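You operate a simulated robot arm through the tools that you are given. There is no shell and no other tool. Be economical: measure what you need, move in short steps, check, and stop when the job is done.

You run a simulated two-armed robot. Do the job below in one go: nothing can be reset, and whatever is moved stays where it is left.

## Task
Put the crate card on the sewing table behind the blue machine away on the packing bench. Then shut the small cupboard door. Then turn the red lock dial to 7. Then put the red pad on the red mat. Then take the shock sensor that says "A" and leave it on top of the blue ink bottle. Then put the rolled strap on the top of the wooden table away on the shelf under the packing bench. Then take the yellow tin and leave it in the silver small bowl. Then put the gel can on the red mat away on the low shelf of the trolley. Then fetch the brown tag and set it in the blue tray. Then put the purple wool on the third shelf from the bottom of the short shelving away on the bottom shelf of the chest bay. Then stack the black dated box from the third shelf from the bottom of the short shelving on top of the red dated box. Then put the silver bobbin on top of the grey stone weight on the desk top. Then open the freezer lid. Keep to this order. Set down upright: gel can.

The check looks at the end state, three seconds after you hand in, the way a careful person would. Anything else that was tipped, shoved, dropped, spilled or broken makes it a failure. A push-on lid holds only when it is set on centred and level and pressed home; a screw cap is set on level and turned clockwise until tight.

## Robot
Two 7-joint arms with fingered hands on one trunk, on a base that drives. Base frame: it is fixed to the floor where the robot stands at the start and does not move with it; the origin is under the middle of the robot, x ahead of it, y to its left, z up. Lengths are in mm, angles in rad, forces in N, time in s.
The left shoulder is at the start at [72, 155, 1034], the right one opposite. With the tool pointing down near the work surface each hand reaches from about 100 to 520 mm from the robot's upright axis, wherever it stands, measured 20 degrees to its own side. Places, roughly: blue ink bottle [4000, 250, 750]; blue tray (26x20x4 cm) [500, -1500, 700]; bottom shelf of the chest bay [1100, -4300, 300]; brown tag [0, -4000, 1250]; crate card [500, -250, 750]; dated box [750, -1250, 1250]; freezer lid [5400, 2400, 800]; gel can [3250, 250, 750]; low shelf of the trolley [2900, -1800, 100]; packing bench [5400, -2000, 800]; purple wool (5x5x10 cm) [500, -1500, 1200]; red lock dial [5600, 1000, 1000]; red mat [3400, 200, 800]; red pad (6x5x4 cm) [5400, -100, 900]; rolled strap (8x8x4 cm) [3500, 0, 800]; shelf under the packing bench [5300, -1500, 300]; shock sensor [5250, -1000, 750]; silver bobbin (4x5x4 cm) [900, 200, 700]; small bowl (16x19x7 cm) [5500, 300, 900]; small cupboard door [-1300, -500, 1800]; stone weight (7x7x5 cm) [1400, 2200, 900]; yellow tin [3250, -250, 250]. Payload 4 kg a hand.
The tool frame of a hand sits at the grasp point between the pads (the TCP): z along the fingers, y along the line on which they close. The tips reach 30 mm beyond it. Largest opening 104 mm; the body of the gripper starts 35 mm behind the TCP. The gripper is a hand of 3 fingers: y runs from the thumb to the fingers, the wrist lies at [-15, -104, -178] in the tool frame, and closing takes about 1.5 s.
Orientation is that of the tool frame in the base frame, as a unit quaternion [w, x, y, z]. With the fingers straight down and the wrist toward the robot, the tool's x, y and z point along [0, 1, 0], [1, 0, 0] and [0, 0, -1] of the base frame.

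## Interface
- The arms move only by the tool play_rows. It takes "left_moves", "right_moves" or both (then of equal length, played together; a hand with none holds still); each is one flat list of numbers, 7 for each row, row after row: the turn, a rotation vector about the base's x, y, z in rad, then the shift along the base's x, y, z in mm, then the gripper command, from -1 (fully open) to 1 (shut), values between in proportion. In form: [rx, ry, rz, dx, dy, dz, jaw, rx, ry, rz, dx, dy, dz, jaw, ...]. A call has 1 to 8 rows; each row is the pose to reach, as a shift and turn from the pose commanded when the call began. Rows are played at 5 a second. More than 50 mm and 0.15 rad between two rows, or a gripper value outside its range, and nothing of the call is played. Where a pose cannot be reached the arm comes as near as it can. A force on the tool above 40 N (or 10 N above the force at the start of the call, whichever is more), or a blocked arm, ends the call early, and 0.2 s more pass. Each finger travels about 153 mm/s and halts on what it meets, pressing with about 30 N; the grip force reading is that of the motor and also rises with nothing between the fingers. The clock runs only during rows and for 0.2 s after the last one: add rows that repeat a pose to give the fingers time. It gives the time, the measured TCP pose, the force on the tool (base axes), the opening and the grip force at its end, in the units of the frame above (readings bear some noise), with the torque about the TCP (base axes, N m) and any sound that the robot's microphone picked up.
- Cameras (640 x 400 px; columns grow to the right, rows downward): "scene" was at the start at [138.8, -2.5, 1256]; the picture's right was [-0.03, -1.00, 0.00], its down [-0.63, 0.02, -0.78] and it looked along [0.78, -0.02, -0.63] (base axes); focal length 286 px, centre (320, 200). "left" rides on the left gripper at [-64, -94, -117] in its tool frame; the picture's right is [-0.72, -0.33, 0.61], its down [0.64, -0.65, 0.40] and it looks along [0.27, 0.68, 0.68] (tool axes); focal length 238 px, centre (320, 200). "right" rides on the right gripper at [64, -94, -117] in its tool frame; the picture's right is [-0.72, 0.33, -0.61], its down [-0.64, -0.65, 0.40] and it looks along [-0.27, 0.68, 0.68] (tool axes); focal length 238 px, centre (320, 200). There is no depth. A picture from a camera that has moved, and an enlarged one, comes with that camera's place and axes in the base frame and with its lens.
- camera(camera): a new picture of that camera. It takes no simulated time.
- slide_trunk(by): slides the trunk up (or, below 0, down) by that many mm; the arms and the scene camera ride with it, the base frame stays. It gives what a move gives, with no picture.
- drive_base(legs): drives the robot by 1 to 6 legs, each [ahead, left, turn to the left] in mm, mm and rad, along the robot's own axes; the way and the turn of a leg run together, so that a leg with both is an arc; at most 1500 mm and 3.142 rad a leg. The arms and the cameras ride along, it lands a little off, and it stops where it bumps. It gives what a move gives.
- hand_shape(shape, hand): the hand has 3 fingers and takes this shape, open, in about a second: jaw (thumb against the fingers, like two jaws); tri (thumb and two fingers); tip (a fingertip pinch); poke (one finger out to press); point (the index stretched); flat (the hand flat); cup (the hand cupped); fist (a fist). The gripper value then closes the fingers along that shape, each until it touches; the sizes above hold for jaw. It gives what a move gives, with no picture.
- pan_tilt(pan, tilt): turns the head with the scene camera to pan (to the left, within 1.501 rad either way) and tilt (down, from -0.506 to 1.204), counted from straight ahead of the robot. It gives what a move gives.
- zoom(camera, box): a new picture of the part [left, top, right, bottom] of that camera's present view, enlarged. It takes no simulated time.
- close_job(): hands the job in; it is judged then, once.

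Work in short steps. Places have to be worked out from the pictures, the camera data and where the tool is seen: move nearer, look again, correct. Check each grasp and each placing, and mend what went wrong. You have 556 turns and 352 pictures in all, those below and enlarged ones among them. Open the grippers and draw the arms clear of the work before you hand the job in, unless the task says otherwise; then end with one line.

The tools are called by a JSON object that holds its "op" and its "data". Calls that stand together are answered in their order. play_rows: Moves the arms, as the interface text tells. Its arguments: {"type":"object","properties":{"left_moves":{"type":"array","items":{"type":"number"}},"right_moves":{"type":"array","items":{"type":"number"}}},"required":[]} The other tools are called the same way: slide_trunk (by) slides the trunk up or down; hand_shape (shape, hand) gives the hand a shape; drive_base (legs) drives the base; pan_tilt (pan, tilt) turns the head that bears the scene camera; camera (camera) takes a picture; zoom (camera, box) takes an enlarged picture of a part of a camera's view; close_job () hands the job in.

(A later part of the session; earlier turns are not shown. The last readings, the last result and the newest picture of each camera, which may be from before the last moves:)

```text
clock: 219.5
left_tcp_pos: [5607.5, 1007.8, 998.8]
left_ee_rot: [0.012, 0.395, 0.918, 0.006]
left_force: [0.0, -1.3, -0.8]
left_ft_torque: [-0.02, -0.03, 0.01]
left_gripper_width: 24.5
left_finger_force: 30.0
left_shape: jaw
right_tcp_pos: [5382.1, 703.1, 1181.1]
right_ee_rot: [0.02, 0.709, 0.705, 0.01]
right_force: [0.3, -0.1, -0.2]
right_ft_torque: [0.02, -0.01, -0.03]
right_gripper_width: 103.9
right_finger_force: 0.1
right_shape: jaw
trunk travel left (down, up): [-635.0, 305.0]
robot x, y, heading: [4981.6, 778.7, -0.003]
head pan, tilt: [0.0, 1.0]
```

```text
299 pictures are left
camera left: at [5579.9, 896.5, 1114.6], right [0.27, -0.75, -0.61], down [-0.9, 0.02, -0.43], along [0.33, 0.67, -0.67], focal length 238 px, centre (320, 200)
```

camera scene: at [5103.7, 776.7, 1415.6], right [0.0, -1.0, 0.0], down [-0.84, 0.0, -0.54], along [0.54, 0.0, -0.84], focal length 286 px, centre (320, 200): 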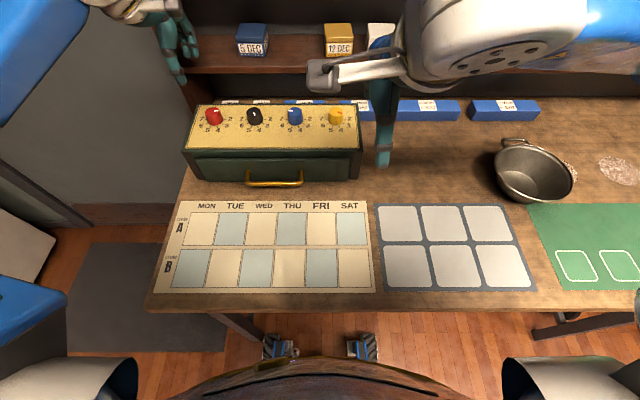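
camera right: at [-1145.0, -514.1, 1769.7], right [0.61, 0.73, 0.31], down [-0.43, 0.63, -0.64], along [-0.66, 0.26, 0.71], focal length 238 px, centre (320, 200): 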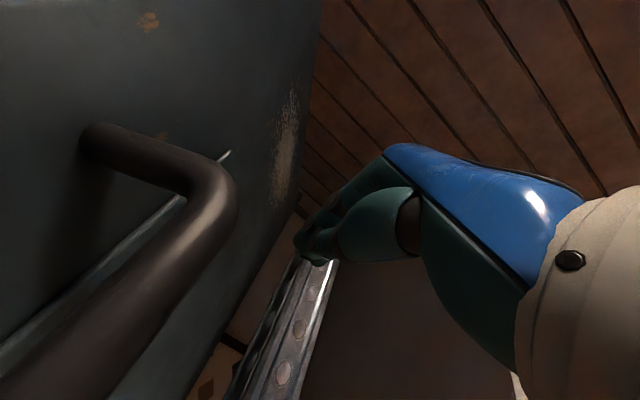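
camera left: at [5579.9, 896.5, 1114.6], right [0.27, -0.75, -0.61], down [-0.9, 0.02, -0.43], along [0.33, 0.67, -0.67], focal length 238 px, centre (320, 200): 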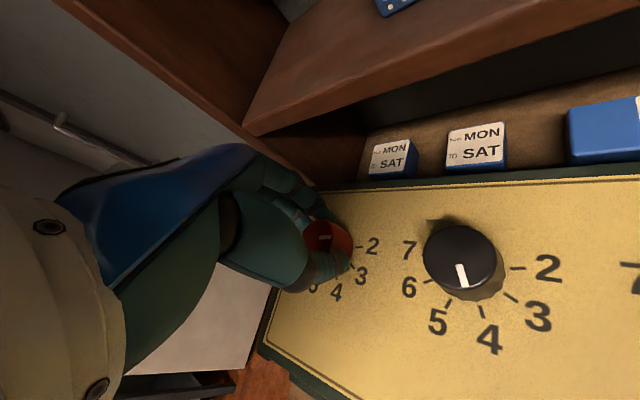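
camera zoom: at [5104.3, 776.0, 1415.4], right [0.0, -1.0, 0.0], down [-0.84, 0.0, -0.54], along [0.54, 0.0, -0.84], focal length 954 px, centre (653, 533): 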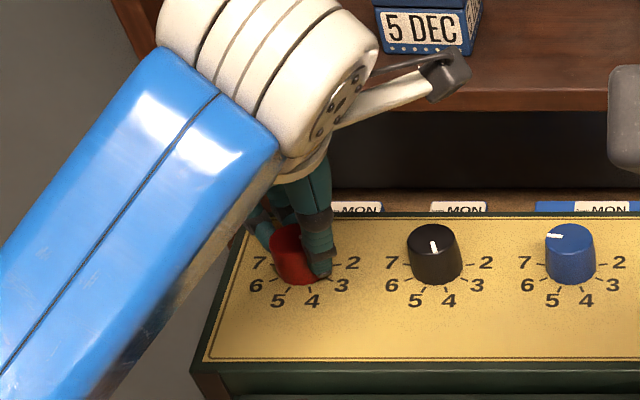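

Knob gripped (24.5 mm). Turn clockwise.

{"op": "play_rows", "data": {"left_moves": [0, 0, -0.14, 0, 0, 0, 1, 0, 0, -0.28, 0, 0, 0, 1, 0, 0, -0.42, 0, 0, 0, 1, 0, 0, -0.56, 0, 0, 0, 1, 0, 0, -0.7, 0, 0, 0, 1, 0, 0, -0.84, 0, 0, 0, 1, 0, 0, -0.98, 0, 0, 0, 1, 0, 0, -1.12, 0, 0, 0, 1]}}

{"op": "zoom", "data": {"camera": "left", "box": [220, 140, 540, 340]}}

```text
clock: 221.3
left_tcp_pos: [5603.8, 1014.4, 998.6]
left_ee_rot: [0.015, 0.823, 0.568, -0.002]
left_force: [-12.8, 11.5, 2.7]
left_ft_torque: [0.3, 0.43, 0.12]
left_gripper_width: 22.6
left_finger_force: 29.6
left_shape: jaw
right_tcp_pos: [5379.1, 708.6, 1181.5]
right_ee_rot: [0.022, 0.709, 0.705, 0.01]
right_force: [-0.2, -0.4, 0.2]
right_ft_torque: [-0.01, 0.0, -0.01]
right_gripper_width: 103.7
right_finger_force: 0.0
right_shape: jaw
trunk travel left (down, up): [-635.0, 305.0]
robot x, y, heading: [4984.0, 781.2, 0.002]
head pan, tilt: [0.0, 1.0]
```

```text
2.00 times, centred on (380, 240) of left
camera zoom: at [5491.8, 989.5, 1114.6], right [-0.55, -0.57, -0.61], down [-0.38, 0.82, -0.43], along [0.74, -0.01, -0.67], focal length 477 px, centre (200, 120)
```

zoom: 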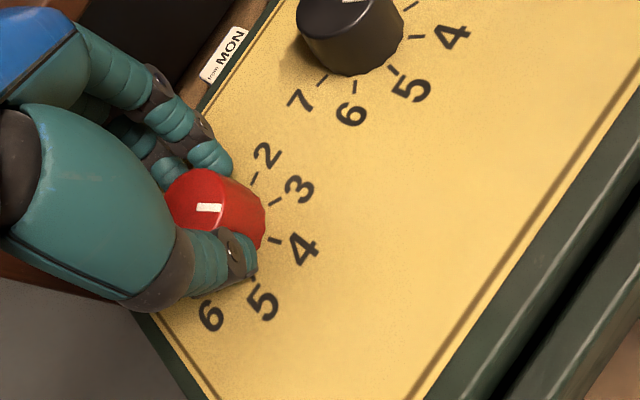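

Turning works (force modest). Turn a bit more, then release and check.

{"op": "play_rows", "data": {"left_moves": [0, 0, -0.14, 0, 0, 0, 1, 0, 0, -0.28, 0, 0, 0, 1, 0, 0, -0.42, 0, 0, 0, 1, 0, 0, -0.42, 0, 0, 0, -0.3, 0, 0, -0.42, 0, 0, 0, -0.3, 0, 0, -0.42, 0, 0, 50, -0.3, 0, 0, -0.42, 0, 0, 60, -0.3]}}

{"op": "zoom", "data": {"camera": "left", "box": [220, 140, 540, 340]}}

```text
clock: 222.9
left_tcp_pos: [5607.4, 1009.9, 1056.0]
left_ee_rot: [0.015, 0.923, 0.385, -0.007]
left_force: [-0.1, -0.6, 0.2]
left_ft_torque: [0.0, 0.03, 0.0]
left_gripper_width: 67.2
left_finger_force: 0.1
left_shape: jaw
right_tcp_pos: [5382.3, 706.9, 1181.3]
right_ee_rot: [0.022, 0.709, 0.705, 0.009]
right_force: [-0.2, 0.3, -0.5]
right_ft_torque: [-0.02, 0.01, -0.04]
right_gripper_width: 103.9
right_finger_force: 0.0
right_shape: jaw
trunk travel left (down, up): [-635.0, 305.0]
robot x, y, heading: [4980.3, 778.9, 0.001]
head pan, tilt: [0.0, 1.0]
```

```text
2.00 times, centred on (380, 240) of left
camera zoom: at [5494.8, 1034.5, 1172.0], right [-0.74, -0.3, -0.6], down [-0.01, 0.9, -0.43], along [0.68, -0.31, -0.67], focal length 477 px, centre (200, 120)
```

zoom: 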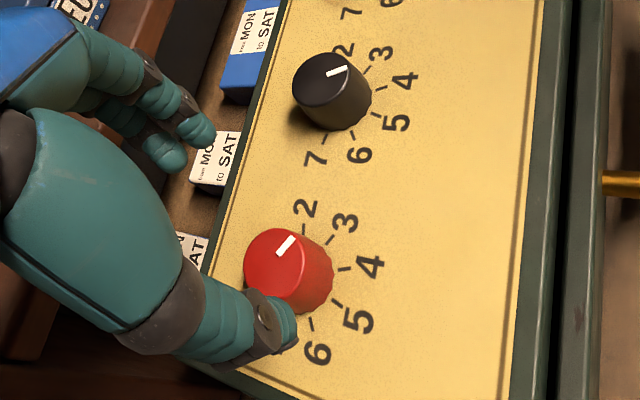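

Knob went only from 2 to 3 (some slip). Re-grip better centred (5609,1011) and slightly lower.

{"op": "play_rows", "data": {"left_moves": [0, 0, 0.15, 0, 0, 0, -0.3, 0, 0, 0.3, 0, 0, 0, -0.3, 0, 0, 0.45, 0, 0, 0, -0.3, 0, 0, 0.6, 0, 0, 0, -0.3, 0, 0, 0.75, 0, 0, 0, -0.3, 0, 0, 0.9, 0, 0, 0, -0.3, 0, 0, 1.05, 0, 0, 0, -0.3, 0, 0, 1.2, 0, 0, 0, -0.3]}}

{"op": "play_rows", "data": {"left_moves": [0, 0, 0.15, 0, 0, 0, -0.3, 0, 0, 0.3, 1, 2, 0, -0.3, 0, 0, 0.45, 2, 3, -30, -0.3, 0, 0, 0.45, 2, 3, -62, -0.3, 0, 0, 0.45, 2, 3, -62, -0.3]}}

{"op": "zoom", "data": {"camera": "left", "box": [220, 140, 540, 340]}}

```text
clock: 224.7
left_tcp_pos: [5607.5, 1007.8, 1058.4]
left_ee_rot: [0.012, 0.543, 0.84, 0.004]
left_force: [0.8, -0.1, -0.1]
left_ft_torque: [-0.01, -0.01, -0.01]
left_gripper_width: 67.1
left_finger_force: 0.1
left_shape: jaw
right_tcp_pos: [5381.6, 703.2, 1180.8]
right_ee_rot: [0.02, 0.709, 0.705, 0.01]
right_force: [-0.5, 0.0, 0.3]
right_ft_torque: [0.01, 0.01, -0.04]
right_gripper_width: 103.8
right_finger_force: 0.0
right_shape: jaw
trunk travel left (down, up): [-635.0, 305.0]
robot x, y, heading: [4981.4, 774.5, -0.003]
head pan, tilt: [0.0, 1.0]
```

```text
clock: 225.9
left_tcp_pos: [5606.4, 1011.6, 994.4]
left_ee_rot: [0.012, 0.343, 0.939, 0.007]
left_force: [-0.8, 0.3, -0.2]
left_ft_torque: [-0.01, -0.01, -0.02]
left_gripper_width: 67.3
left_finger_force: 0.1
left_shape: jaw
right_tcp_pos: [5382.1, 703.5, 1180.8]
right_ee_rot: [0.021, 0.709, 0.705, 0.01]
right_force: [0.3, -0.2, -0.5]
right_ft_torque: [-0.01, -0.02, 0.01]
right_gripper_width: 103.9
right_finger_force: 0.1
right_shape: jaw
trunk travel left (down, up): [-635.0, 305.0]
robot x, y, heading: [4981.4, 775.2, -0.001]
head pan, tilt: [0.0, 1.0]
```

```text
2.00 times, centred on (380, 240) of left
camera zoom: at [5591.0, 897.6, 1111.1], right [0.36, -0.71, -0.61], down [-0.9, -0.08, -0.43], along [0.25, 0.7, -0.67], focal length 477 px, centre (200, 120)
```

zoom: 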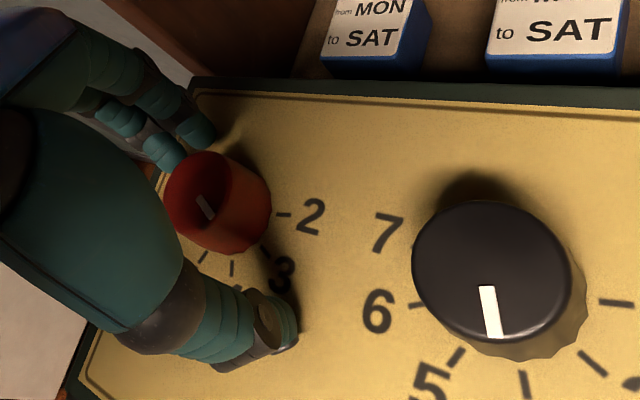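

Pointer is between 3 and 4. Close and turn again.

{"op": "play_rows", "data": {"left_moves": [0, 0, 0, 2, 0, 0, 1, 0, 0, 0, 2, 0, 0, 1, 0, 0, 0, 2, 0, 0, 1, 0, 0, -0.14, 2, 0, 0, 1, 0, 0, -0.28, 2, 0, 0, 1, 0, 0, -0.42, 2, 0, 0, 1, 0, 0, -0.56, 2, 0, 0, 1, 0, 0, -0.7, 2, 0, 0, 1]}}

{"op": "zoom", "data": {"camera": "left", "box": [220, 140, 540, 340]}}

```text
clock: 227.7
left_tcp_pos: [5608.1, 1013.7, 995.9]
left_ee_rot: [0.014, 0.645, 0.764, 0.001]
left_force: [-12.5, 3.7, -6.0]
left_ft_torque: [0.04, 0.42, 0.09]
left_gripper_width: 23.4
left_finger_force: 30.2
left_shape: jaw
right_tcp_pos: [5380.6, 706.0, 1181.8]
right_ee_rot: [0.021, 0.709, 0.705, 0.01]
right_force: [0.7, 0.8, 0.3]
right_ft_torque: [0.02, 0.0, -0.01]
right_gripper_width: 103.7
right_finger_force: 0.0
right_shape: jaw
trunk travel left (down, up): [-635.0, 305.0]
robot x, y, heading: [4980.5, 777.5, 0.001]
head pan, tilt: [0.0, 1.0]
```

```text
2.00 times, centred on (380, 240) of left
camera zoom: at [5522.9, 936.6, 1112.2], right [-0.19, -0.77, -0.6], down [-0.74, 0.52, -0.43], along [0.64, 0.37, -0.67], focal length 477 px, centre (200, 120)
```

zoom: 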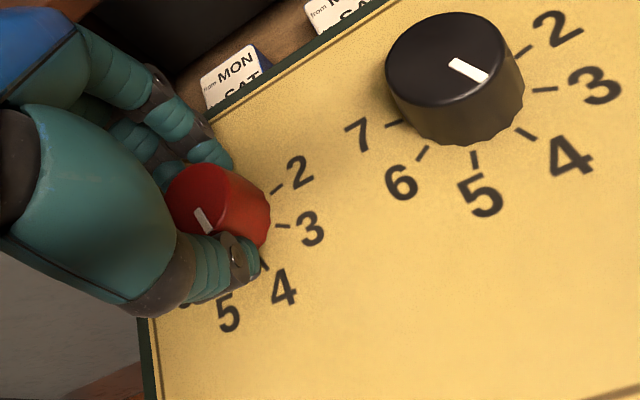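

Pointer now ~4.5; tracking. Continue turning.

{"op": "play_rows", "data": {"left_moves": [0, 0, -0.12, 0, 0, 0, 1, 0, 0, -0.24, 0, 0, 0, 1, 0, 0, -0.36, 0, 0, 0, 1, 0, 0, -0.48, 0, 0, 0, 1, 0, 0, -0.6, 0, 0, 0, 1, 0, 0, -0.72, 0, 0, 0, 1, 0, 0, -0.72, 0, 0, 0, 1]}}

{"op": "zoom", "data": {"camera": "left", "box": [220, 140, 540, 340]}}

```text
clock: 229.3
left_tcp_pos: [5608.8, 1015.5, 995.6]
left_ee_rot: [0.015, 0.872, 0.489, -0.003]
left_force: [-12.8, 12.4, -0.3]
left_ft_torque: [0.4, 0.48, 0.07]
left_gripper_width: 23.1
left_finger_force: 29.9
left_shape: jaw
right_tcp_pos: [5381.1, 707.8, 1180.8]
right_ee_rot: [0.022, 0.709, 0.705, 0.01]
right_force: [-0.2, -0.6, -0.6]
right_ft_torque: [0.02, -0.01, 0.03]
right_gripper_width: 104.0
right_finger_force: 0.1
right_shape: jaw
trunk travel left (down, up): [-635.0, 305.0]
robot x, y, heading: [4981.2, 779.2, 0.002]
head pan, tilt: [0.0, 1.0]
```

```text
2.00 times, centred on (380, 240) of left
camera zoom: at [5493.5, 1013.7, 1111.8], right [-0.65, -0.46, -0.61], down [-0.22, 0.88, -0.43], along [0.73, -0.15, -0.67], focal length 477 px, centre (200, 120)
```

zoom: 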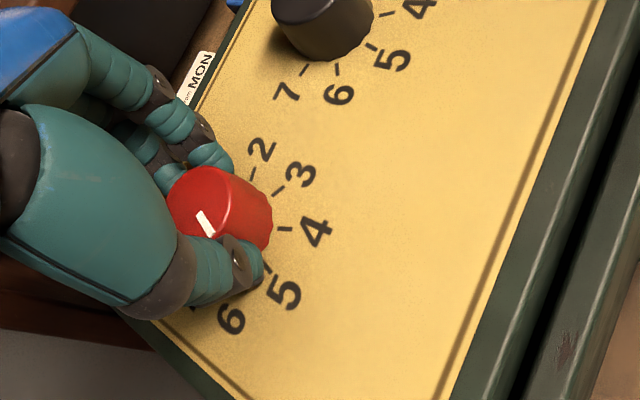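

Pointer ≈5. Continue turning by another 0.7 rad.

{"op": "play_rows", "data": {"left_moves": [0, 0, -0.12, 0, 0, 0, 1, 0, 0, -0.24, 0, 0, 0, 1, 0, 0, -0.36, 0, 0, 0, 1, 0, 0, -0.48, 0, 0, 0, 1, 0, 0, -0.6, 0, 0, 0, 1, 0, 0, -0.72, 0, 0, 0, 1, 0, 0, -0.72, 0, 0, 0, 1]}}

{"op": "zoom", "data": {"camera": "left", "box": [220, 140, 540, 340]}}

```text
clock: 230.9
left_tcp_pos: [5610.9, 1017.3, 995.5]
left_ee_rot: [0.014, 0.989, 0.149, -0.008]
left_force: [-6.4, 21.5, 3.7]
left_ft_torque: [0.73, 0.23, 0.05]
left_gripper_width: 22.9
left_finger_force: 30.1
left_shape: jaw
right_tcp_pos: [5380.6, 708.2, 1180.8]
right_ee_rot: [0.022, 0.709, 0.705, 0.009]
right_force: [-0.6, 1.2, 0.1]
right_ft_torque: [-0.04, -0.01, -0.02]
right_gripper_width: 103.9
right_finger_force: 0.1
right_shape: jaw
trunk travel left (down, up): [-635.0, 305.0]
robot x, y, heading: [4979.5, 773.8, 0.002]
head pan, tilt: [0.0, 1.0]
```

```text
2.00 times, centred on (380, 240) of left
camera zoom: at [5522.1, 1091.1, 1111.5], right [-0.79, 0.08, -0.61], down [0.41, 0.8, -0.43], along [0.45, -0.59, -0.67], focal length 477 px, centre (200, 120)
```

zoom: 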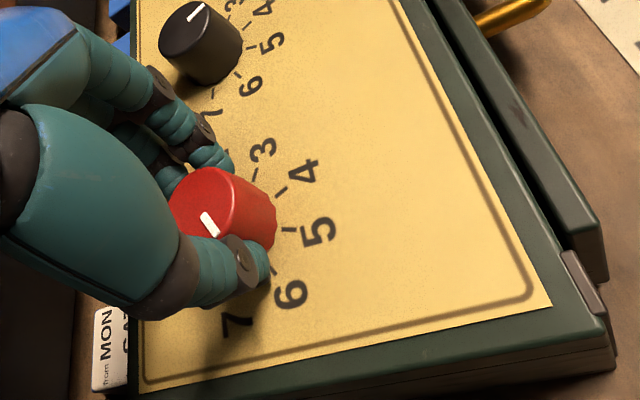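

Pointer ≈6.2. Turn another ~0.5 rad to reach 7.

{"op": "play_rows", "data": {"left_moves": [0, 0, -0.12, 0, 0, 0, 1, 0, 0, -0.24, 0, 0, 0, 1, 0, 0, -0.36, 0, 0, 0, 1, 0, 0, -0.48, 0, 0, 0, 1, 0, 0, -0.5, 0, 0, 0, 1, 0, 0, -0.5, 0, 0, 0, 1]}}

{"op": "zoom", "data": {"camera": "left", "box": [220, 140, 540, 340]}}

```text
clock: 232.3
left_tcp_pos: [5610.2, 1017.0, 994.5]
left_ee_rot: [0.01, 0.995, -0.099, -0.01]
left_force: [3.1, 23.7, 7.8]
left_ft_torque: [0.85, -0.1, 0.01]
left_gripper_width: 22.9
left_finger_force: 30.0
left_shape: jaw
right_tcp_pos: [5381.3, 708.7, 1181.5]
right_ee_rot: [0.022, 0.709, 0.705, 0.008]
right_force: [-0.4, 0.4, 0.3]
right_ft_torque: [0.02, 0.01, 0.02]
right_gripper_width: 103.9
right_finger_force: 0.1
right_shape: jaw
trunk travel left (down, up): [-635.0, 305.0]
robot x, y, heading: [4981.2, 776.8, 0.001]
head pan, tilt: [0.0, 1.0]
```

```text
2.00 times, centred on (380, 240) of left
camera zoom: at [5568.6, 1123.5, 1111.4], right [-0.65, 0.45, -0.61], down [0.75, 0.51, -0.43], along [0.11, -0.74, -0.67], focal length 477 px, centre (200, 120)
```

zoom: 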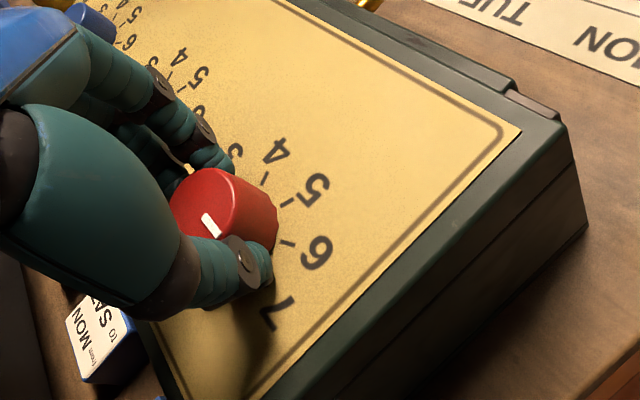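

Looks at 7. Relieve the side load, release, and rise to check.

{"op": "play_rows", "data": {"left_moves": [0, 0, 0, 0, 6, 0, 1, 0, 0, 0, 0, 6, 0, 0.3, 0, 0, 0, 0, 6, 0, -0.3, 0, 0, 0, 0, 6, 0, -0.3, 0, 0, 0, 0, 6, 40, -0.3, 0, 0, 0, 0, 6, 70, -0.3]}}

{"op": "zoom", "data": {"camera": "left", "box": [220, 140, 540, 340]}}

{"op": "zoom", "data": {"camera": "scene", "box": [160, 80, 280, 160]}}

```text
clock: 233.7
left_tcp_pos: [5611.2, 1016.0, 1065.3]
left_ee_rot: [0.009, 0.995, -0.1, -0.01]
left_force: [-0.5, 0.6, -0.5]
left_ft_torque: [0.0, -0.03, -0.02]
left_gripper_width: 67.4
left_finger_force: 0.1
left_shape: jaw
right_tcp_pos: [5381.3, 704.4, 1180.4]
right_ee_rot: [0.02, 0.709, 0.705, 0.011]
right_force: [0.3, -0.4, -0.6]
right_ft_torque: [0.02, -0.04, -0.04]
right_gripper_width: 104.1
right_finger_force: 0.0
right_shape: jaw
trunk travel left (down, up): [-635.0, 305.0]
robot x, y, heading: [4984.2, 778.4, -0.0]
head pan, tilt: [0.0, 1.0]
```

```text
2.00 times, centred on (380, 240) of left
camera zoom: at [5569.0, 1122.1, 1182.1], right [-0.65, 0.45, -0.61], down [0.75, 0.51, -0.43], along [0.11, -0.73, -0.67], focal length 477 px, centre (200, 120)
```

zoom: 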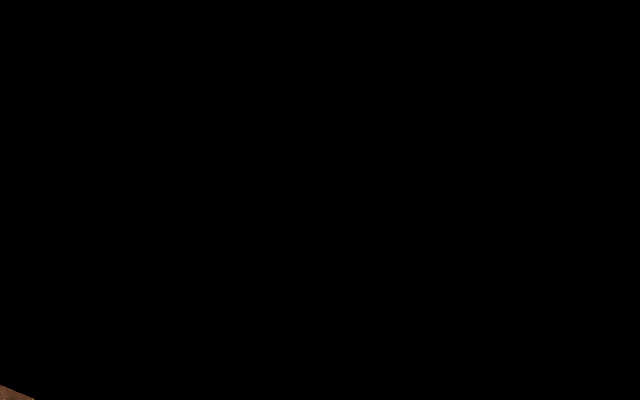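

```text
5.00 times, centred on (220, 120) of scene
camera zoom: at [5103.8, 776.3, 1415.5], right [0.0, -1.0, 0.0], down [-0.84, 0.0, -0.54], along [0.54, 0.0, -0.84], focal length 1430 px, centre (820, 600)
```

zoom: 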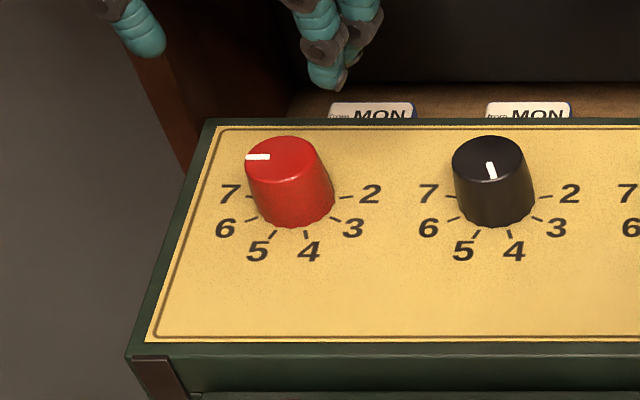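

Dial is on 7. Retract the left hand backwards, then rotate it back.

{"op": "play_rows", "data": {"left_moves": [0, 0, 0.05, -25, -5, 15, -0.3, 0, 0, 0.2, -65, -10, 30, -0.3, 0, 0, 0.35, -110, -15, 45, -0.3, 0, 0, 0.5, -155, -20, 60, -0.3, 0, 0, 0.65, -200, -20, 80, -0.3, 0, 0, 0.8, -230, -20, 110, -0.3, 0, 0, 0.95, -240, -20, 140, -1, 0, 0, 1.1, -250, -20, 170, -1]}}

{"op": "play_rows", "data": {"left_moves": [0, 0, 0.14, 0, 0, 0, -1, 0, 0, 0.28, 0, 0, 0, -1, 0, 0, 0.42, 0, 0, 0, -1, 0, 0, 0.56, 0, 0, 0, -1, 0, 0, 0.67, 0, 0, 0, -1, 0, 0, 0.67, 0, 0, 0, -1]}}

{"op": "camera", "data": {"camera": "scene"}}

```text
clock: 235.5
left_tcp_pos: [5357.7, 997.4, 1237.5]
left_ee_rot: [0.014, 0.9, 0.436, -0.004]
left_force: [-0.2, 0.2, 0.8]
left_ft_torque: [0.03, -0.02, 0.02]
left_gripper_width: 104.0
left_finger_force: 0.1
left_shape: jaw
right_tcp_pos: [5380.0, 704.7, 1181.5]
right_ee_rot: [0.02, 0.709, 0.705, 0.01]
right_force: [0.5, 0.5, -0.4]
right_ft_torque: [-0.02, 0.0, -0.04]
right_gripper_width: 104.0
right_finger_force: 0.1
right_shape: jaw
trunk travel left (down, up): [-635.0, 305.0]
robot x, y, heading: [4975.1, 777.1, 0.001]
head pan, tilt: [0.0, 1.0]
```

```text
clock: 236.9
left_tcp_pos: [5361.7, 998.0, 1236.7]
left_ee_rot: [0.013, 0.706, 0.708, 0.0]
left_force: [0.9, 0.3, -0.2]
left_ft_torque: [-0.01, 0.04, 0.03]
left_gripper_width: 104.2
left_finger_force: 0.1
left_shape: jaw
right_tcp_pos: [5383.1, 703.9, 1180.8]
right_ee_rot: [0.02, 0.709, 0.705, 0.01]
right_force: [-0.1, -0.2, -1.1]
right_ft_torque: [0.01, -0.01, 0.0]
right_gripper_width: 104.1
right_finger_force: 0.2
right_shape: jaw
trunk travel left (down, up): [-635.0, 305.0]
robot x, y, heading: [4978.1, 776.8, 0.0]
head pan, tilt: [0.0, 1.0]
```

```text
289 pictures are left
camera scene: at [5103.4, 777.3, 1415.5], right [0.0, -1.0, 0.0], down [-0.84, 0.0, -0.54], along [0.54, 0.0, -0.84], focal length 286 px, centre (320, 200)
```

scene: 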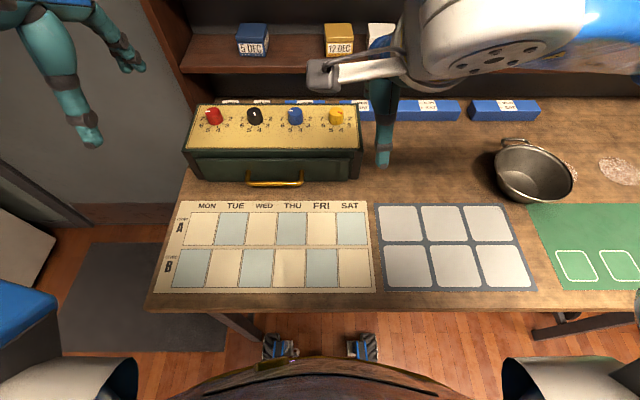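

Next the red pad on the green mat of the same desk. Back off and strafe right.

{"op": "drive_base", "data": {"legs": [[-130, 0, 0], [0, -740, 0]]}}

{"op": "pan_tilt", "data": {"pan": 0, "tilt": 0.8}}

{"op": "camera", "data": {"camera": "scene"}}

```text
clock: 241.8
left_tcp_pos: [5230.8, 255.9, 1234.5]
left_ee_rot: [0.015, 0.712, 0.702, -0.001]
left_force: [-0.6, 0.5, 0.2]
left_ft_torque: [0.0, -0.01, -0.02]
left_gripper_width: 103.6
left_finger_force: 0.0
left_shape: jaw
right_tcp_pos: [5249.3, -38.2, 1180.7]
right_ee_rot: [0.021, 0.714, 0.7, 0.009]
right_force: [0.2, 0.7, -0.1]
right_ft_torque: [0.02, 0.0, 0.02]
right_gripper_width: 104.3
right_finger_force: 0.1
right_shape: jaw
trunk travel left (down, up): [-635.0, 305.0]
robot x, y, heading: [4849.5, 33.5, -0.019]
head pan, tilt: [0.0, 1.0]
```

```text
clock: 242.5
left_tcp_pos: [5231.0, 255.4, 1235.8]
left_ee_rot: [0.015, 0.712, 0.702, 0.0]
left_force: [-0.4, -0.2, -0.9]
left_ft_torque: [-0.02, -0.02, 0.0]
left_gripper_width: 103.9
left_finger_force: 0.1
left_shape: jaw
right_tcp_pos: [5247.3, -39.1, 1180.4]
right_ee_rot: [0.021, 0.714, 0.699, 0.01]
right_force: [0.4, 0.0, -0.3]
right_ft_torque: [0.02, -0.02, 0.01]
right_gripper_width: 103.9
right_finger_force: 0.1
right_shape: jaw
trunk travel left (down, up): [-635.0, 305.0]
robot x, y, heading: [4849.6, 35.0, -0.011]
head pan, tilt: [0.0, 0.799]
```

```text
288 pictures are left
camera scene: at [4982.1, 37.4, 1430.6], right [-0.01, -1.0, 0.0], down [-0.72, 0.01, -0.7], along [0.7, -0.01, -0.72], focal length 286 px, centre (320, 200)
```

scene: 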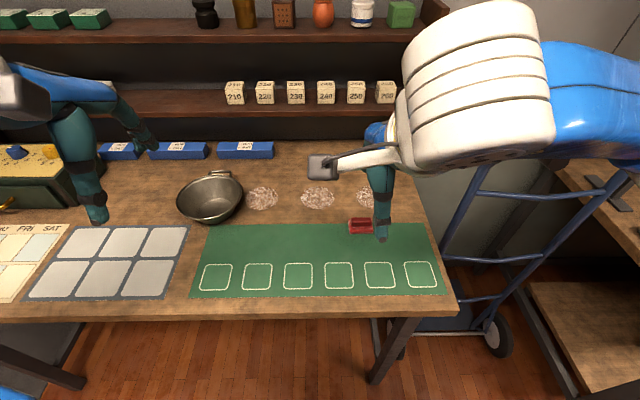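

Zoom on the red pad.

{"op": "zoom", "data": {"camera": "scene", "box": [320, 190, 420, 250]}}

{"op": "camera", "data": {"camera": "right"}}

```text
6.40 times, centred on (370, 220) of scene
camera zoom: at [4982.1, 37.4, 1430.6], right [-0.01, -1.0, 0.0], down [-0.72, 0.01, -0.7], along [0.7, -0.01, -0.72], focal length 1831 px, centre (0, 72)
```

zoom: 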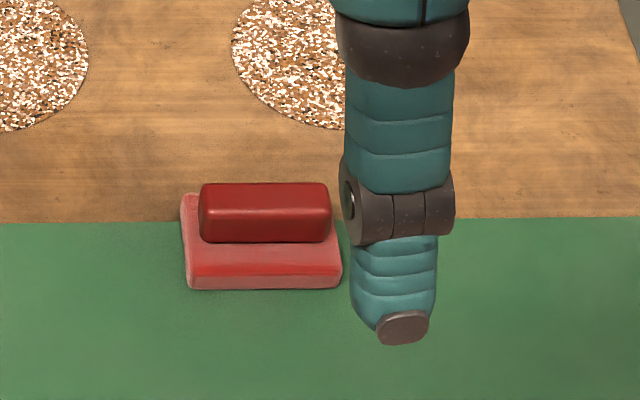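

```text
286 pictures are left
camera right: at [5150.1, 27.8, 1293.5], right [0.29, -0.72, 0.64], down [-0.65, -0.63, -0.42], along [0.71, -0.29, -0.64], focal length 238 px, centre (320, 200)
```

right: 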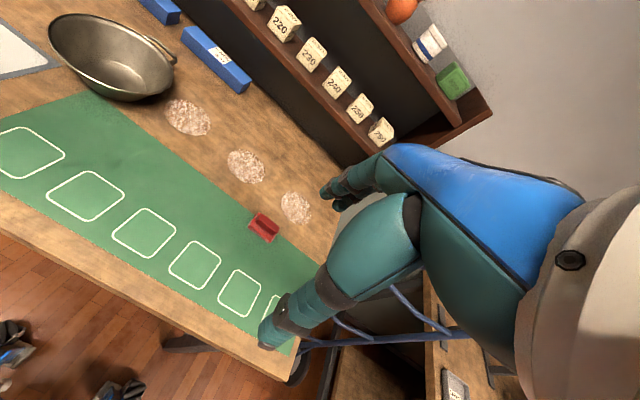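

Pad ≈(5466,-77), grip bar along y. Drive ahead 90 mm and move above it.

{"op": "drive_base", "data": {"legs": [[90, 0, 0.012]]}}

{"op": "play_rows", "data": {"right_moves": [0, 0, 0, 40, -15, -20, -1, 0, 0, 0, 80, -30, -40, -1, 0, 0, 0, 120, -36, -60, -1, 0, 0, 0, 126, -36, -105, -1, 0, 0, 0, 126, -36, -150, -1, 0, 0, 0, 126, -36, -195, -1, 0, 0, 0, 126, -36, -240, -1, 0, 0, 0, 126, -36, -240, -1]}}

{"op": "camera", "data": {"camera": "right"}}

```text
clock: 243.6
left_tcp_pos: [5313.0, 256.1, 1237.9]
left_ee_rot: [0.016, 0.708, 0.706, 0.003]
left_force: [0.0, 0.3, -0.1]
left_ft_torque: [0.02, 0.01, -0.01]
left_gripper_width: 103.6
left_finger_force: 0.1
left_shape: jaw
right_tcp_pos: [5332.7, -36.6, 1183.7]
right_ee_rot: [0.021, 0.71, 0.704, 0.011]
right_force: [-0.3, 0.2, 0.1]
right_ft_torque: [0.02, 0.01, 0.01]
right_gripper_width: 104.2
right_finger_force: 0.1
right_shape: jaw
trunk travel left (down, up): [-635.0, 305.0]
robot x, y, heading: [4939.8, 34.2, -0.002]
head pan, tilt: [0.0, 0.799]
```

```text
clock: 245.4
left_tcp_pos: [5319.2, 257.4, 1236.5]
left_ee_rot: [0.015, 0.708, 0.706, 0.001]
left_force: [0.4, 0.2, 0.7]
left_ft_torque: [0.0, 0.01, -0.02]
left_gripper_width: 103.6
left_finger_force: 0.1
left_shape: jaw
right_tcp_pos: [5464.4, -74.9, 942.1]
right_ee_rot: [0.022, 0.709, 0.704, 0.01]
right_force: [0.1, 0.6, -0.5]
right_ft_torque: [-0.01, 0.02, -0.02]
right_gripper_width: 104.0
right_finger_force: 0.1
right_shape: jaw
trunk travel left (down, up): [-635.0, 305.0]
robot x, y, heading: [4937.8, 40.9, 0.003]
head pan, tilt: [0.0, 0.799]
```

```text
285 pictures are left
camera right: at [5366.3, -7.7, 1054.8], right [0.29, -0.71, 0.64], down [-0.64, -0.64, -0.42], along [0.71, -0.28, -0.64], focal length 238 px, centre (320, 200)
```

right: 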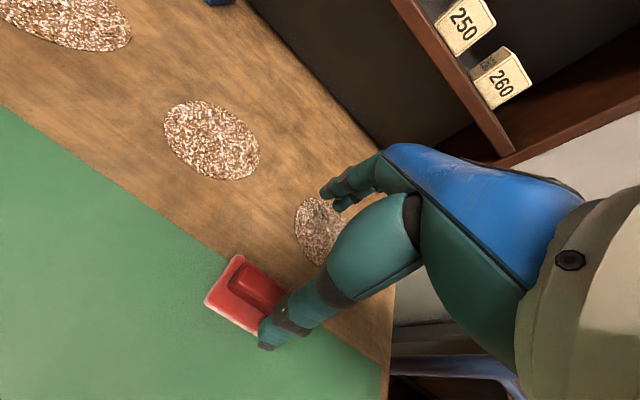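

Centre over bar at (5460,-79) and descend to ≈858.

{"op": "play_rows", "data": {"right_moves": [0, 0, 0, -4, -4, -40, -1, 0, 0, 0, -4, -4, -70, -1, 0, 0, 0, -4, -4, -84, -1, 0, 0, 0, -4, -4, -84, -1]}}

{"op": "camera", "data": {"camera": "right"}}

{"op": "zoom", "data": {"camera": "scene", "box": [320, 160, 480, 270]}}

```text
clock: 246.1
left_tcp_pos: [5315.3, 255.5, 1237.2]
left_ee_rot: [0.015, 0.708, 0.706, 0.002]
left_force: [-0.4, 0.2, -0.2]
left_ft_torque: [0.0, -0.02, 0.02]
left_gripper_width: 104.0
left_finger_force: 0.1
left_shape: jaw
right_tcp_pos: [5467.3, -72.4, 888.2]
right_ee_rot: [0.028, 0.708, 0.705, 0.025]
right_force: [-1.0, -1.8, 11.2]
right_ft_torque: [-0.08, 0.71, 0.1]
right_gripper_width: 103.9
right_finger_force: 0.1
right_shape: jaw
trunk travel left (down, up): [-635.0, 305.0]
robot x, y, heading: [4938.5, 37.7, -0.0]
head pan, tilt: [0.0, 0.799]
stopped in row 3 (right hand): the force on the tool passed its limit at 53 N (the readings are from after the stop); the commanded pose is now the measured one
```

```text
284 pictures are left
camera right: at [5365.0, -8.2, 998.3], right [0.27, -0.72, 0.64], down [-0.62, -0.64, -0.45], along [0.73, -0.28, -0.62], focal length 238 px, centre (320, 200)
```

right: 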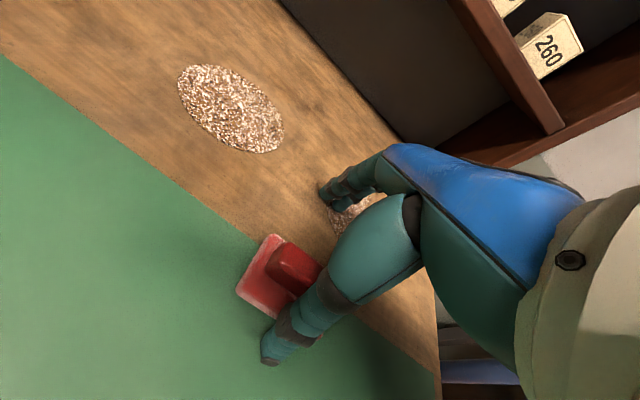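

```text
3.64 times, centred on (400, 215) of scene
camera zoom: at [5069.2, 37.2, 1431.2], right [0.0, -1.0, 0.0], down [-0.72, 0.0, -0.7], along [0.7, 0.0, -0.72], focal length 1040 px, centre (29, 146)
```

zoom: 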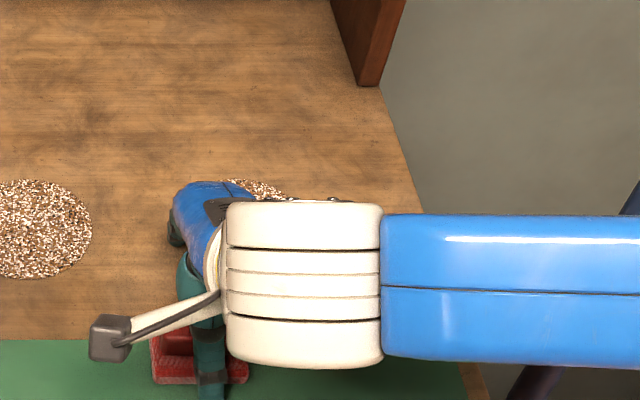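

Contact: the desk/pad are higher than I assumed (desk ≈845), so the pad centre is nearer (≈5433,-64). Lift and reposition.

{"op": "play_rows", "data": {"right_moves": [0, 0, 0, 0, 0, 40, -1, 0, 0, 0, -30, 6, 40, -1, 0, 0, 0, -30, 6, 40, -1]}}

{"op": "camera", "data": {"camera": "right"}}

{"op": "camera", "data": {"camera": "scene"}}

```text
clock: 246.9
left_tcp_pos: [5319.6, 256.3, 1236.7]
left_ee_rot: [0.015, 0.708, 0.706, 0.0]
left_force: [0.0, -0.3, 1.1]
left_ft_torque: [-0.01, -0.03, 0.01]
left_gripper_width: 104.2
left_finger_force: 0.0
left_shape: jaw
right_tcp_pos: [5437.9, -67.4, 923.8]
right_ee_rot: [0.026, 0.709, 0.704, 0.023]
right_force: [-0.1, -0.5, 0.2]
right_ft_torque: [0.0, 0.01, -0.02]
right_gripper_width: 104.0
right_finger_force: 0.1
right_shape: jaw
trunk travel left (down, up): [-635.0, 305.0]
robot x, y, heading: [4937.9, 35.0, -0.006]
head pan, tilt: [0.0, 0.799]
```

```text
282 pictures are left
camera right: at [5336.4, -3.0, 1035.4], right [0.28, -0.72, 0.64], down [-0.63, -0.64, -0.45], along [0.73, -0.28, -0.63], focal length 238 px, centre (320, 200)
```

right: 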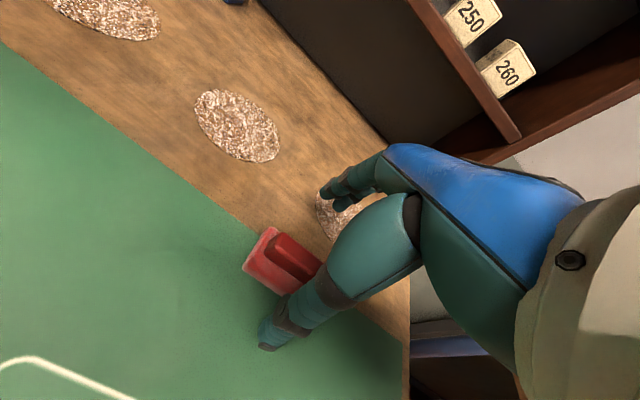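

```text
281 pictures are left
camera scene: at [5073.7, 36.1, 1430.6], right [0.0, -1.0, 0.0], down [-0.72, 0.0, -0.7], along [0.7, 0.0, -0.72], focal length 286 px, centre (320, 200)
```

scene: 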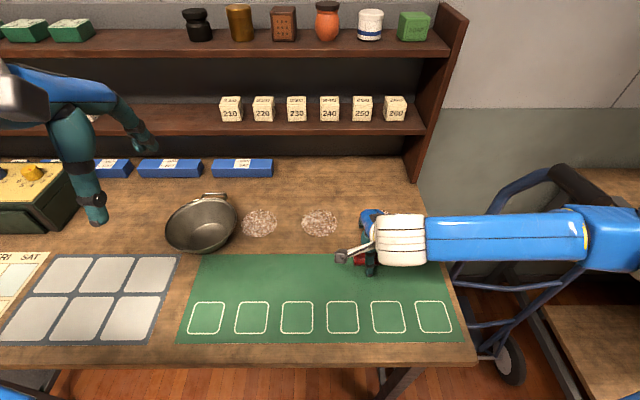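

Aligned with bar now (~(5436,-65)). Descend carefully.

{"op": "play_rows", "data": {"right_moves": [0, 0, 0, -2, 1, -15, -1, 0, 0, 0, -2, 1, -28, -1, 0, 0, 0, -2, 1, -28, -1]}}

{"op": "camera", "data": {"camera": "right"}}

```text
clock: 247.7
left_tcp_pos: [5317.3, 256.1, 1236.8]
left_ee_rot: [0.014, 0.708, 0.706, 0.0]
left_force: [0.2, -0.3, 0.4]
left_ft_torque: [0.0, 0.01, 0.02]
left_gripper_width: 104.0
left_finger_force: 0.0
left_shape: jaw
right_tcp_pos: [5437.0, -66.3, 898.4]
right_ee_rot: [0.027, 0.709, 0.704, 0.023]
right_force: [-0.5, -0.9, 0.1]
right_ft_torque: [-0.03, 0.03, -0.04]
right_gripper_width: 104.0
right_finger_force: 0.1
right_shape: jaw
trunk travel left (down, up): [-635.0, 305.0]
robot x, y, heading: [4937.1, 34.0, -0.007]
head pan, tilt: [0.0, 0.799]
```

```text
280 pictures are left
camera right: at [5335.3, -2.1, 1009.1], right [0.28, -0.72, 0.64], down [-0.63, -0.64, -0.45], along [0.73, -0.28, -0.63], focal length 238 px, centre (320, 200)
```

right: 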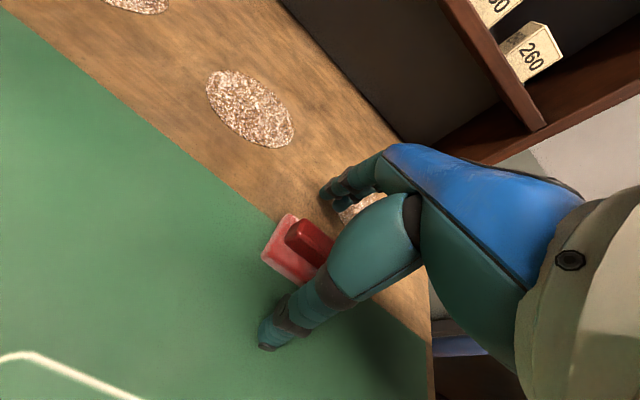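

Bar is inside the opening. Close.

{"op": "play_rows", "data": {"right_moves": [0, 0, 0, 3, 0, -5, -1, 0, 0, 0, 3, 0, -5, 1, 0, 0, 0, 3, 0, -5, 1, 0, 0, 0, 3, 0, -5, 1, 0, 0, 0, 3, 0, -5, 1, 0, 0, 0, 3, 0, -5, 1]}}

{"op": "play_rows", "data": {"right_moves": [0, 0, 0, 0, 0, 40, 1, 0, 0, 0, 0, 0, 85, 1, 0, 0, 0, -30, 0, 120, 1, 0, 0, 0, -30, 0, 120, 1]}}

{"op": "camera", "data": {"camera": "right"}}

```text
clock: 249.1
left_tcp_pos: [5317.8, 256.0, 1236.6]
left_ee_rot: [0.015, 0.709, 0.706, 0.001]
left_force: [0.3, 0.4, 0.0]
left_ft_torque: [-0.01, 0.01, -0.01]
left_gripper_width: 104.0
left_finger_force: 0.0
left_shape: jaw
right_tcp_pos: [5438.3, -67.2, 893.6]
right_ee_rot: [0.026, 0.709, 0.704, 0.024]
right_force: [-0.2, -0.4, -0.6]
right_ft_torque: [-0.02, 0.01, 0.01]
right_gripper_width: 36.3
right_finger_force: 29.6
right_shape: jaw
trunk travel left (down, up): [-635.0, 305.0]
robot x, y, heading: [4938.5, 35.5, -0.004]
head pan, tilt: [0.0, 0.799]
```

```text
clock: 250.1
left_tcp_pos: [5317.4, 256.7, 1236.7]
left_ee_rot: [0.015, 0.709, 0.705, 0.001]
left_force: [0.4, -0.3, -0.1]
left_ft_torque: [0.02, 0.02, 0.0]
left_gripper_width: 103.8
left_finger_force: 0.0
left_shape: jaw
right_tcp_pos: [5412.6, -65.9, 1016.6]
right_ee_rot: [0.026, 0.709, 0.705, 0.023]
right_force: [-0.5, 0.3, -0.3]
right_ft_torque: [0.03, -0.03, 0.0]
right_gripper_width: 36.5
right_finger_force: 29.6
right_shape: jaw
trunk travel left (down, up): [-635.0, 305.0]
robot x, y, heading: [4940.5, 36.3, -0.002]
head pan, tilt: [0.0, 0.799]
```

```text
279 pictures are left
camera right: at [5311.7, -1.5, 1126.2], right [0.28, -0.72, 0.64], down [-0.63, -0.64, -0.45], along [0.73, -0.28, -0.63], focal length 238 px, centre (320, 200)
```

right: 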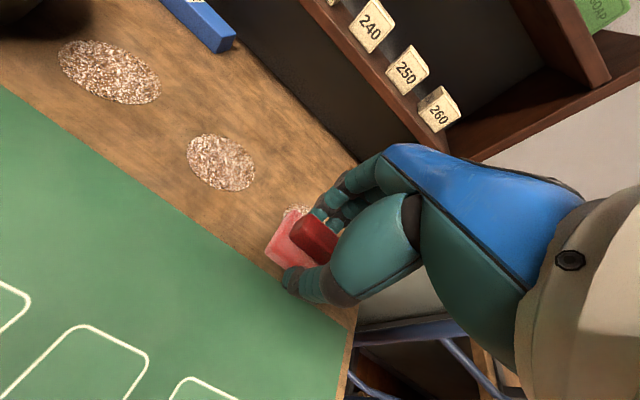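

Pad is held. Back away and go around the right side of the wooden table to its near side.

{"op": "drive_base", "data": {"legs": [[-310, 0, 0], [0, -970, 0]]}}

{"op": "slide_trunk", "data": {"by": 100}}

{"op": "pan_tilt", "data": {"pan": 1.5, "tilt": 0.4}}

{"op": "camera", "data": {"camera": "scene"}}

```text
clock: 256.8
left_tcp_pos: [5018.1, -699.3, 1237.1]
left_ee_rot: [0.015, 0.698, 0.716, 0.0]
left_force: [0.4, 0.3, -0.7]
left_ft_torque: [-0.05, 0.05, 0.02]
left_gripper_width: 103.7
left_finger_force: 0.1
left_shape: jaw
right_tcp_pos: [5123.2, -1019.7, 1015.6]
right_ee_rot: [0.026, 0.699, 0.715, 0.023]
right_force: [0.3, 1.0, -0.1]
right_ft_torque: [0.0, -0.02, 0.06]
right_gripper_width: 36.3
right_finger_force: 29.2
right_shape: jaw
trunk travel left (down, up): [-635.0, 305.0]
robot x, y, heading: [4642.2, -930.0, 0.024]
head pan, tilt: [0.0, 0.799]
```

```text
clock: 258.1
left_tcp_pos: [5016.2, -702.8, 1336.7]
left_ee_rot: [0.014, 0.698, 0.716, 0.0]
left_force: [0.2, -0.8, 0.2]
left_ft_torque: [-0.03, 0.0, -0.04]
left_gripper_width: 103.9
left_finger_force: 0.1
left_shape: jaw
right_tcp_pos: [5121.8, -1020.7, 1115.9]
right_ee_rot: [0.026, 0.698, 0.715, 0.025]
right_force: [-0.4, -0.4, 0.3]
right_ft_torque: [0.02, 0.02, -0.02]
right_gripper_width: 36.3
right_finger_force: 29.6
right_shape: jaw
trunk travel left (down, up): [-735.0, 205.0]
robot x, y, heading: [4642.0, -932.6, 0.025]
head pan, tilt: [0.0, 0.799]
```

```text
clock: 259.7
left_tcp_pos: [5015.4, -701.0, 1337.6]
left_ee_rot: [0.015, 0.698, 0.716, 0.002]
left_force: [0.4, 0.1, 0.1]
left_ft_torque: [0.0, -0.01, 0.0]
left_gripper_width: 104.0
left_finger_force: 0.0
left_shape: jaw
right_tcp_pos: [5121.7, -1020.6, 1115.9]
right_ee_rot: [0.026, 0.698, 0.715, 0.025]
right_force: [-0.1, 0.7, 0.4]
right_ft_torque: [0.0, 0.0, -0.02]
right_gripper_width: 36.4
right_finger_force: 30.2
right_shape: jaw
trunk travel left (down, up): [-735.0, 205.0]
robot x, y, heading: [4645.6, -930.8, 0.028]
head pan, tilt: [1.499, 0.4]
```

```text
278 pictures are left
camera scene: at [4703.0, -837.8, 1565.8], right [1.0, -0.05, 0.0], down [-0.02, -0.39, -0.92], along [0.04, 0.92, -0.39], focal length 286 px, centre (320, 200)
```

scene: 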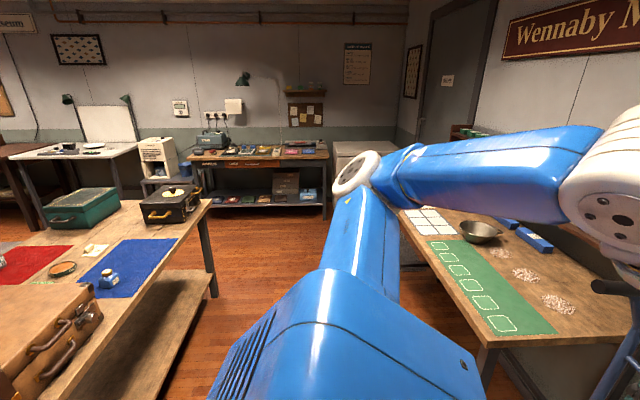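

Aisle is clear; reverse along y≈-940 to x≈2680.

{"op": "drive_base", "data": {"legs": [[0, -30, -0.027], [-1490, 0, 0], [-470, 0, 0]]}}

{"op": "pan_tilt", "data": {"pan": 0.7, "tilt": 0.5}}

{"op": "camera", "data": {"camera": "scene"}}

```text
clock: 269.7
left_tcp_pos: [3106.2, -772.4, 1336.4]
left_ee_rot: [0.015, 0.695, 0.719, 0.001]
left_force: [0.1, 0.6, 0.7]
left_ft_torque: [-0.02, -0.02, -0.01]
left_gripper_width: 104.0
left_finger_force: 0.0
left_shape: jaw
right_tcp_pos: [3212.7, -1089.3, 1114.2]
right_ee_rot: [0.024, 0.695, 0.718, 0.023]
right_force: [0.3, 1.5, -0.2]
right_ft_torque: [0.05, 0.0, -0.01]
right_gripper_width: 36.3
right_finger_force: 29.7
right_shape: jaw
trunk travel left (down, up): [-735.0, 205.0]
robot x, y, heading: [2735.3, -1005.3, 0.038]
head pan, tilt: [1.499, 0.4]
```

```text
clock: 270.9
left_tcp_pos: [3102.6, -771.5, 1337.0]
left_ee_rot: [0.016, 0.695, 0.719, 0.002]
left_force: [0.0, 0.3, 0.8]
left_ft_torque: [0.01, 0.04, 0.02]
left_gripper_width: 103.9
left_finger_force: 0.1
left_shape: jaw
right_tcp_pos: [3210.5, -1090.8, 1117.0]
right_ee_rot: [0.027, 0.695, 0.718, 0.023]
right_force: [-0.1, 0.5, 0.1]
right_ft_torque: [0.01, 0.01, 0.02]
right_gripper_width: 36.3
right_finger_force: 30.3
right_shape: jaw
trunk travel left (down, up): [-735.0, 205.0]
robot x, y, heading: [2736.5, -1005.9, 0.035]
head pan, tilt: [0.7, 0.499]
```

```text
277 pictures are left
camera scene: at [2855.1, -942.7, 1556.6], right [0.67, -0.74, 0.0], down [-0.36, -0.32, -0.88], along [0.65, 0.59, -0.48], focal length 286 px, centre (320, 200)
```

scene: 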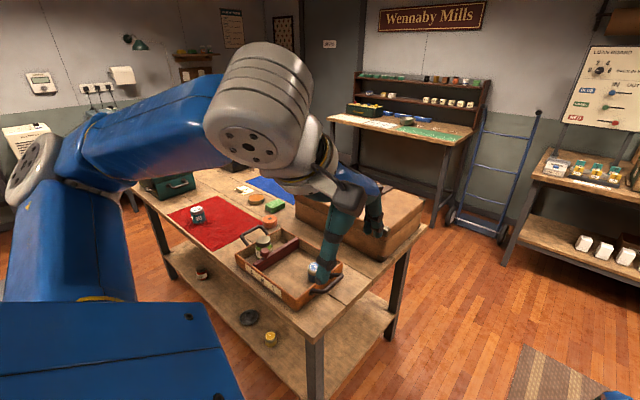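

Table front ≈3240, top ≈800, mat spans x 3260–3550, y 0–450 with the gel can at ≈(3324,274). Strafe left to face it.

{"op": "drive_base", "data": {"legs": [[0, 0, -0.036], [0, 1220, 0]]}}

{"op": "pan_tilt", "data": {"pan": 0, "tilt": 0.8}}

{"op": "camera", "data": {"camera": "scene"}}

```text
clock: 277.4
left_tcp_pos: [3140.4, 407.1, 1337.9]
left_ee_rot: [0.015, 0.72, 0.694, 0.003]
left_force: [-0.6, 0.1, -0.2]
left_ft_torque: [0.0, 0.02, 0.01]
left_gripper_width: 103.9
left_finger_force: 0.1
left_shape: jaw
right_tcp_pos: [3225.7, 82.1, 1116.3]
right_ee_rot: [0.026, 0.721, 0.692, 0.024]
right_force: [0.0, 0.2, -0.3]
right_ft_torque: [-0.01, 0.04, -0.01]
right_gripper_width: 36.2
right_finger_force: 30.4
right_shape: jaw
trunk travel left (down, up): [-735.0, 205.0]
robot x, y, heading: [2755.9, 198.2, -0.037]
head pan, tilt: [0.7, 0.499]
```

```text
clock: 278.4
left_tcp_pos: [3139.5, 408.6, 1338.8]
left_ee_rot: [0.016, 0.719, 0.694, 0.002]
left_force: [-0.1, -0.4, -0.9]
left_ft_torque: [-0.01, -0.03, -0.01]
left_gripper_width: 103.8
left_finger_force: 0.0
left_shape: jaw
right_tcp_pos: [3224.0, 84.5, 1116.9]
right_ee_rot: [0.028, 0.72, 0.693, 0.024]
right_force: [0.2, 0.8, 0.3]
right_ft_torque: [0.0, 0.0, 0.01]
right_gripper_width: 36.2
right_finger_force: 29.8
right_shape: jaw
trunk travel left (down, up): [-735.0, 205.0]
robot x, y, heading: [2756.1, 200.9, -0.036]
head pan, tilt: [0.0, 0.799]
```

```text
276 pictures are left
camera scene: at [2891.1, 197.5, 1530.7], right [-0.04, -1.0, 0.0], down [-0.72, 0.03, -0.7], along [0.7, -0.02, -0.72], focal length 286 px, centre (320, 200)
```

scene: 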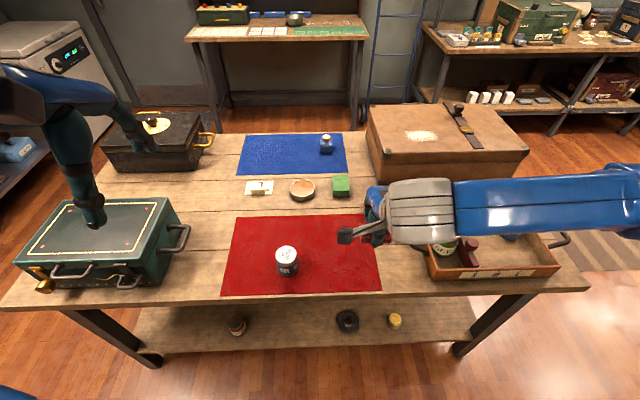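

Drive ahead 130 mm and straighten; then place the pad on the mat's right side at ≈(3387,109).

{"op": "drive_base", "data": {"legs": [[130, 0, 0.036]]}}

{"op": "camera", "data": {"camera": "right"}}

```text
clock: 279.7
left_tcp_pos: [3255.7, 418.4, 1339.4]
left_ee_rot: [0.018, 0.708, 0.706, 0.004]
left_force: [-0.1, -0.5, 0.0]
left_ft_torque: [0.0, -0.02, 0.01]
left_gripper_width: 104.0
left_finger_force: 0.0
left_shape: jaw
right_tcp_pos: [3351.3, 96.3, 1119.4]
right_ee_rot: [0.029, 0.709, 0.704, 0.025]
right_force: [-0.1, 0.2, -1.5]
right_ft_torque: [0.0, 0.03, 0.0]
right_gripper_width: 36.4
right_finger_force: 30.0
right_shape: jaw
trunk travel left (down, up): [-735.0, 205.0]
robot x, y, heading: [2886.9, 198.6, -0.003]
head pan, tilt: [0.0, 0.799]
```

```text
275 pictures are left
camera right: at [3249.3, 161.7, 1228.9], right [0.27, -0.72, 0.64], down [-0.62, -0.64, -0.45], along [0.73, -0.28, -0.62], focal length 238 px, centre (320, 200)
```

right: 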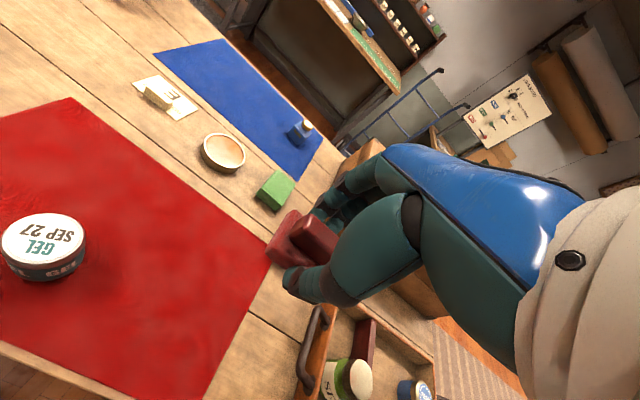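

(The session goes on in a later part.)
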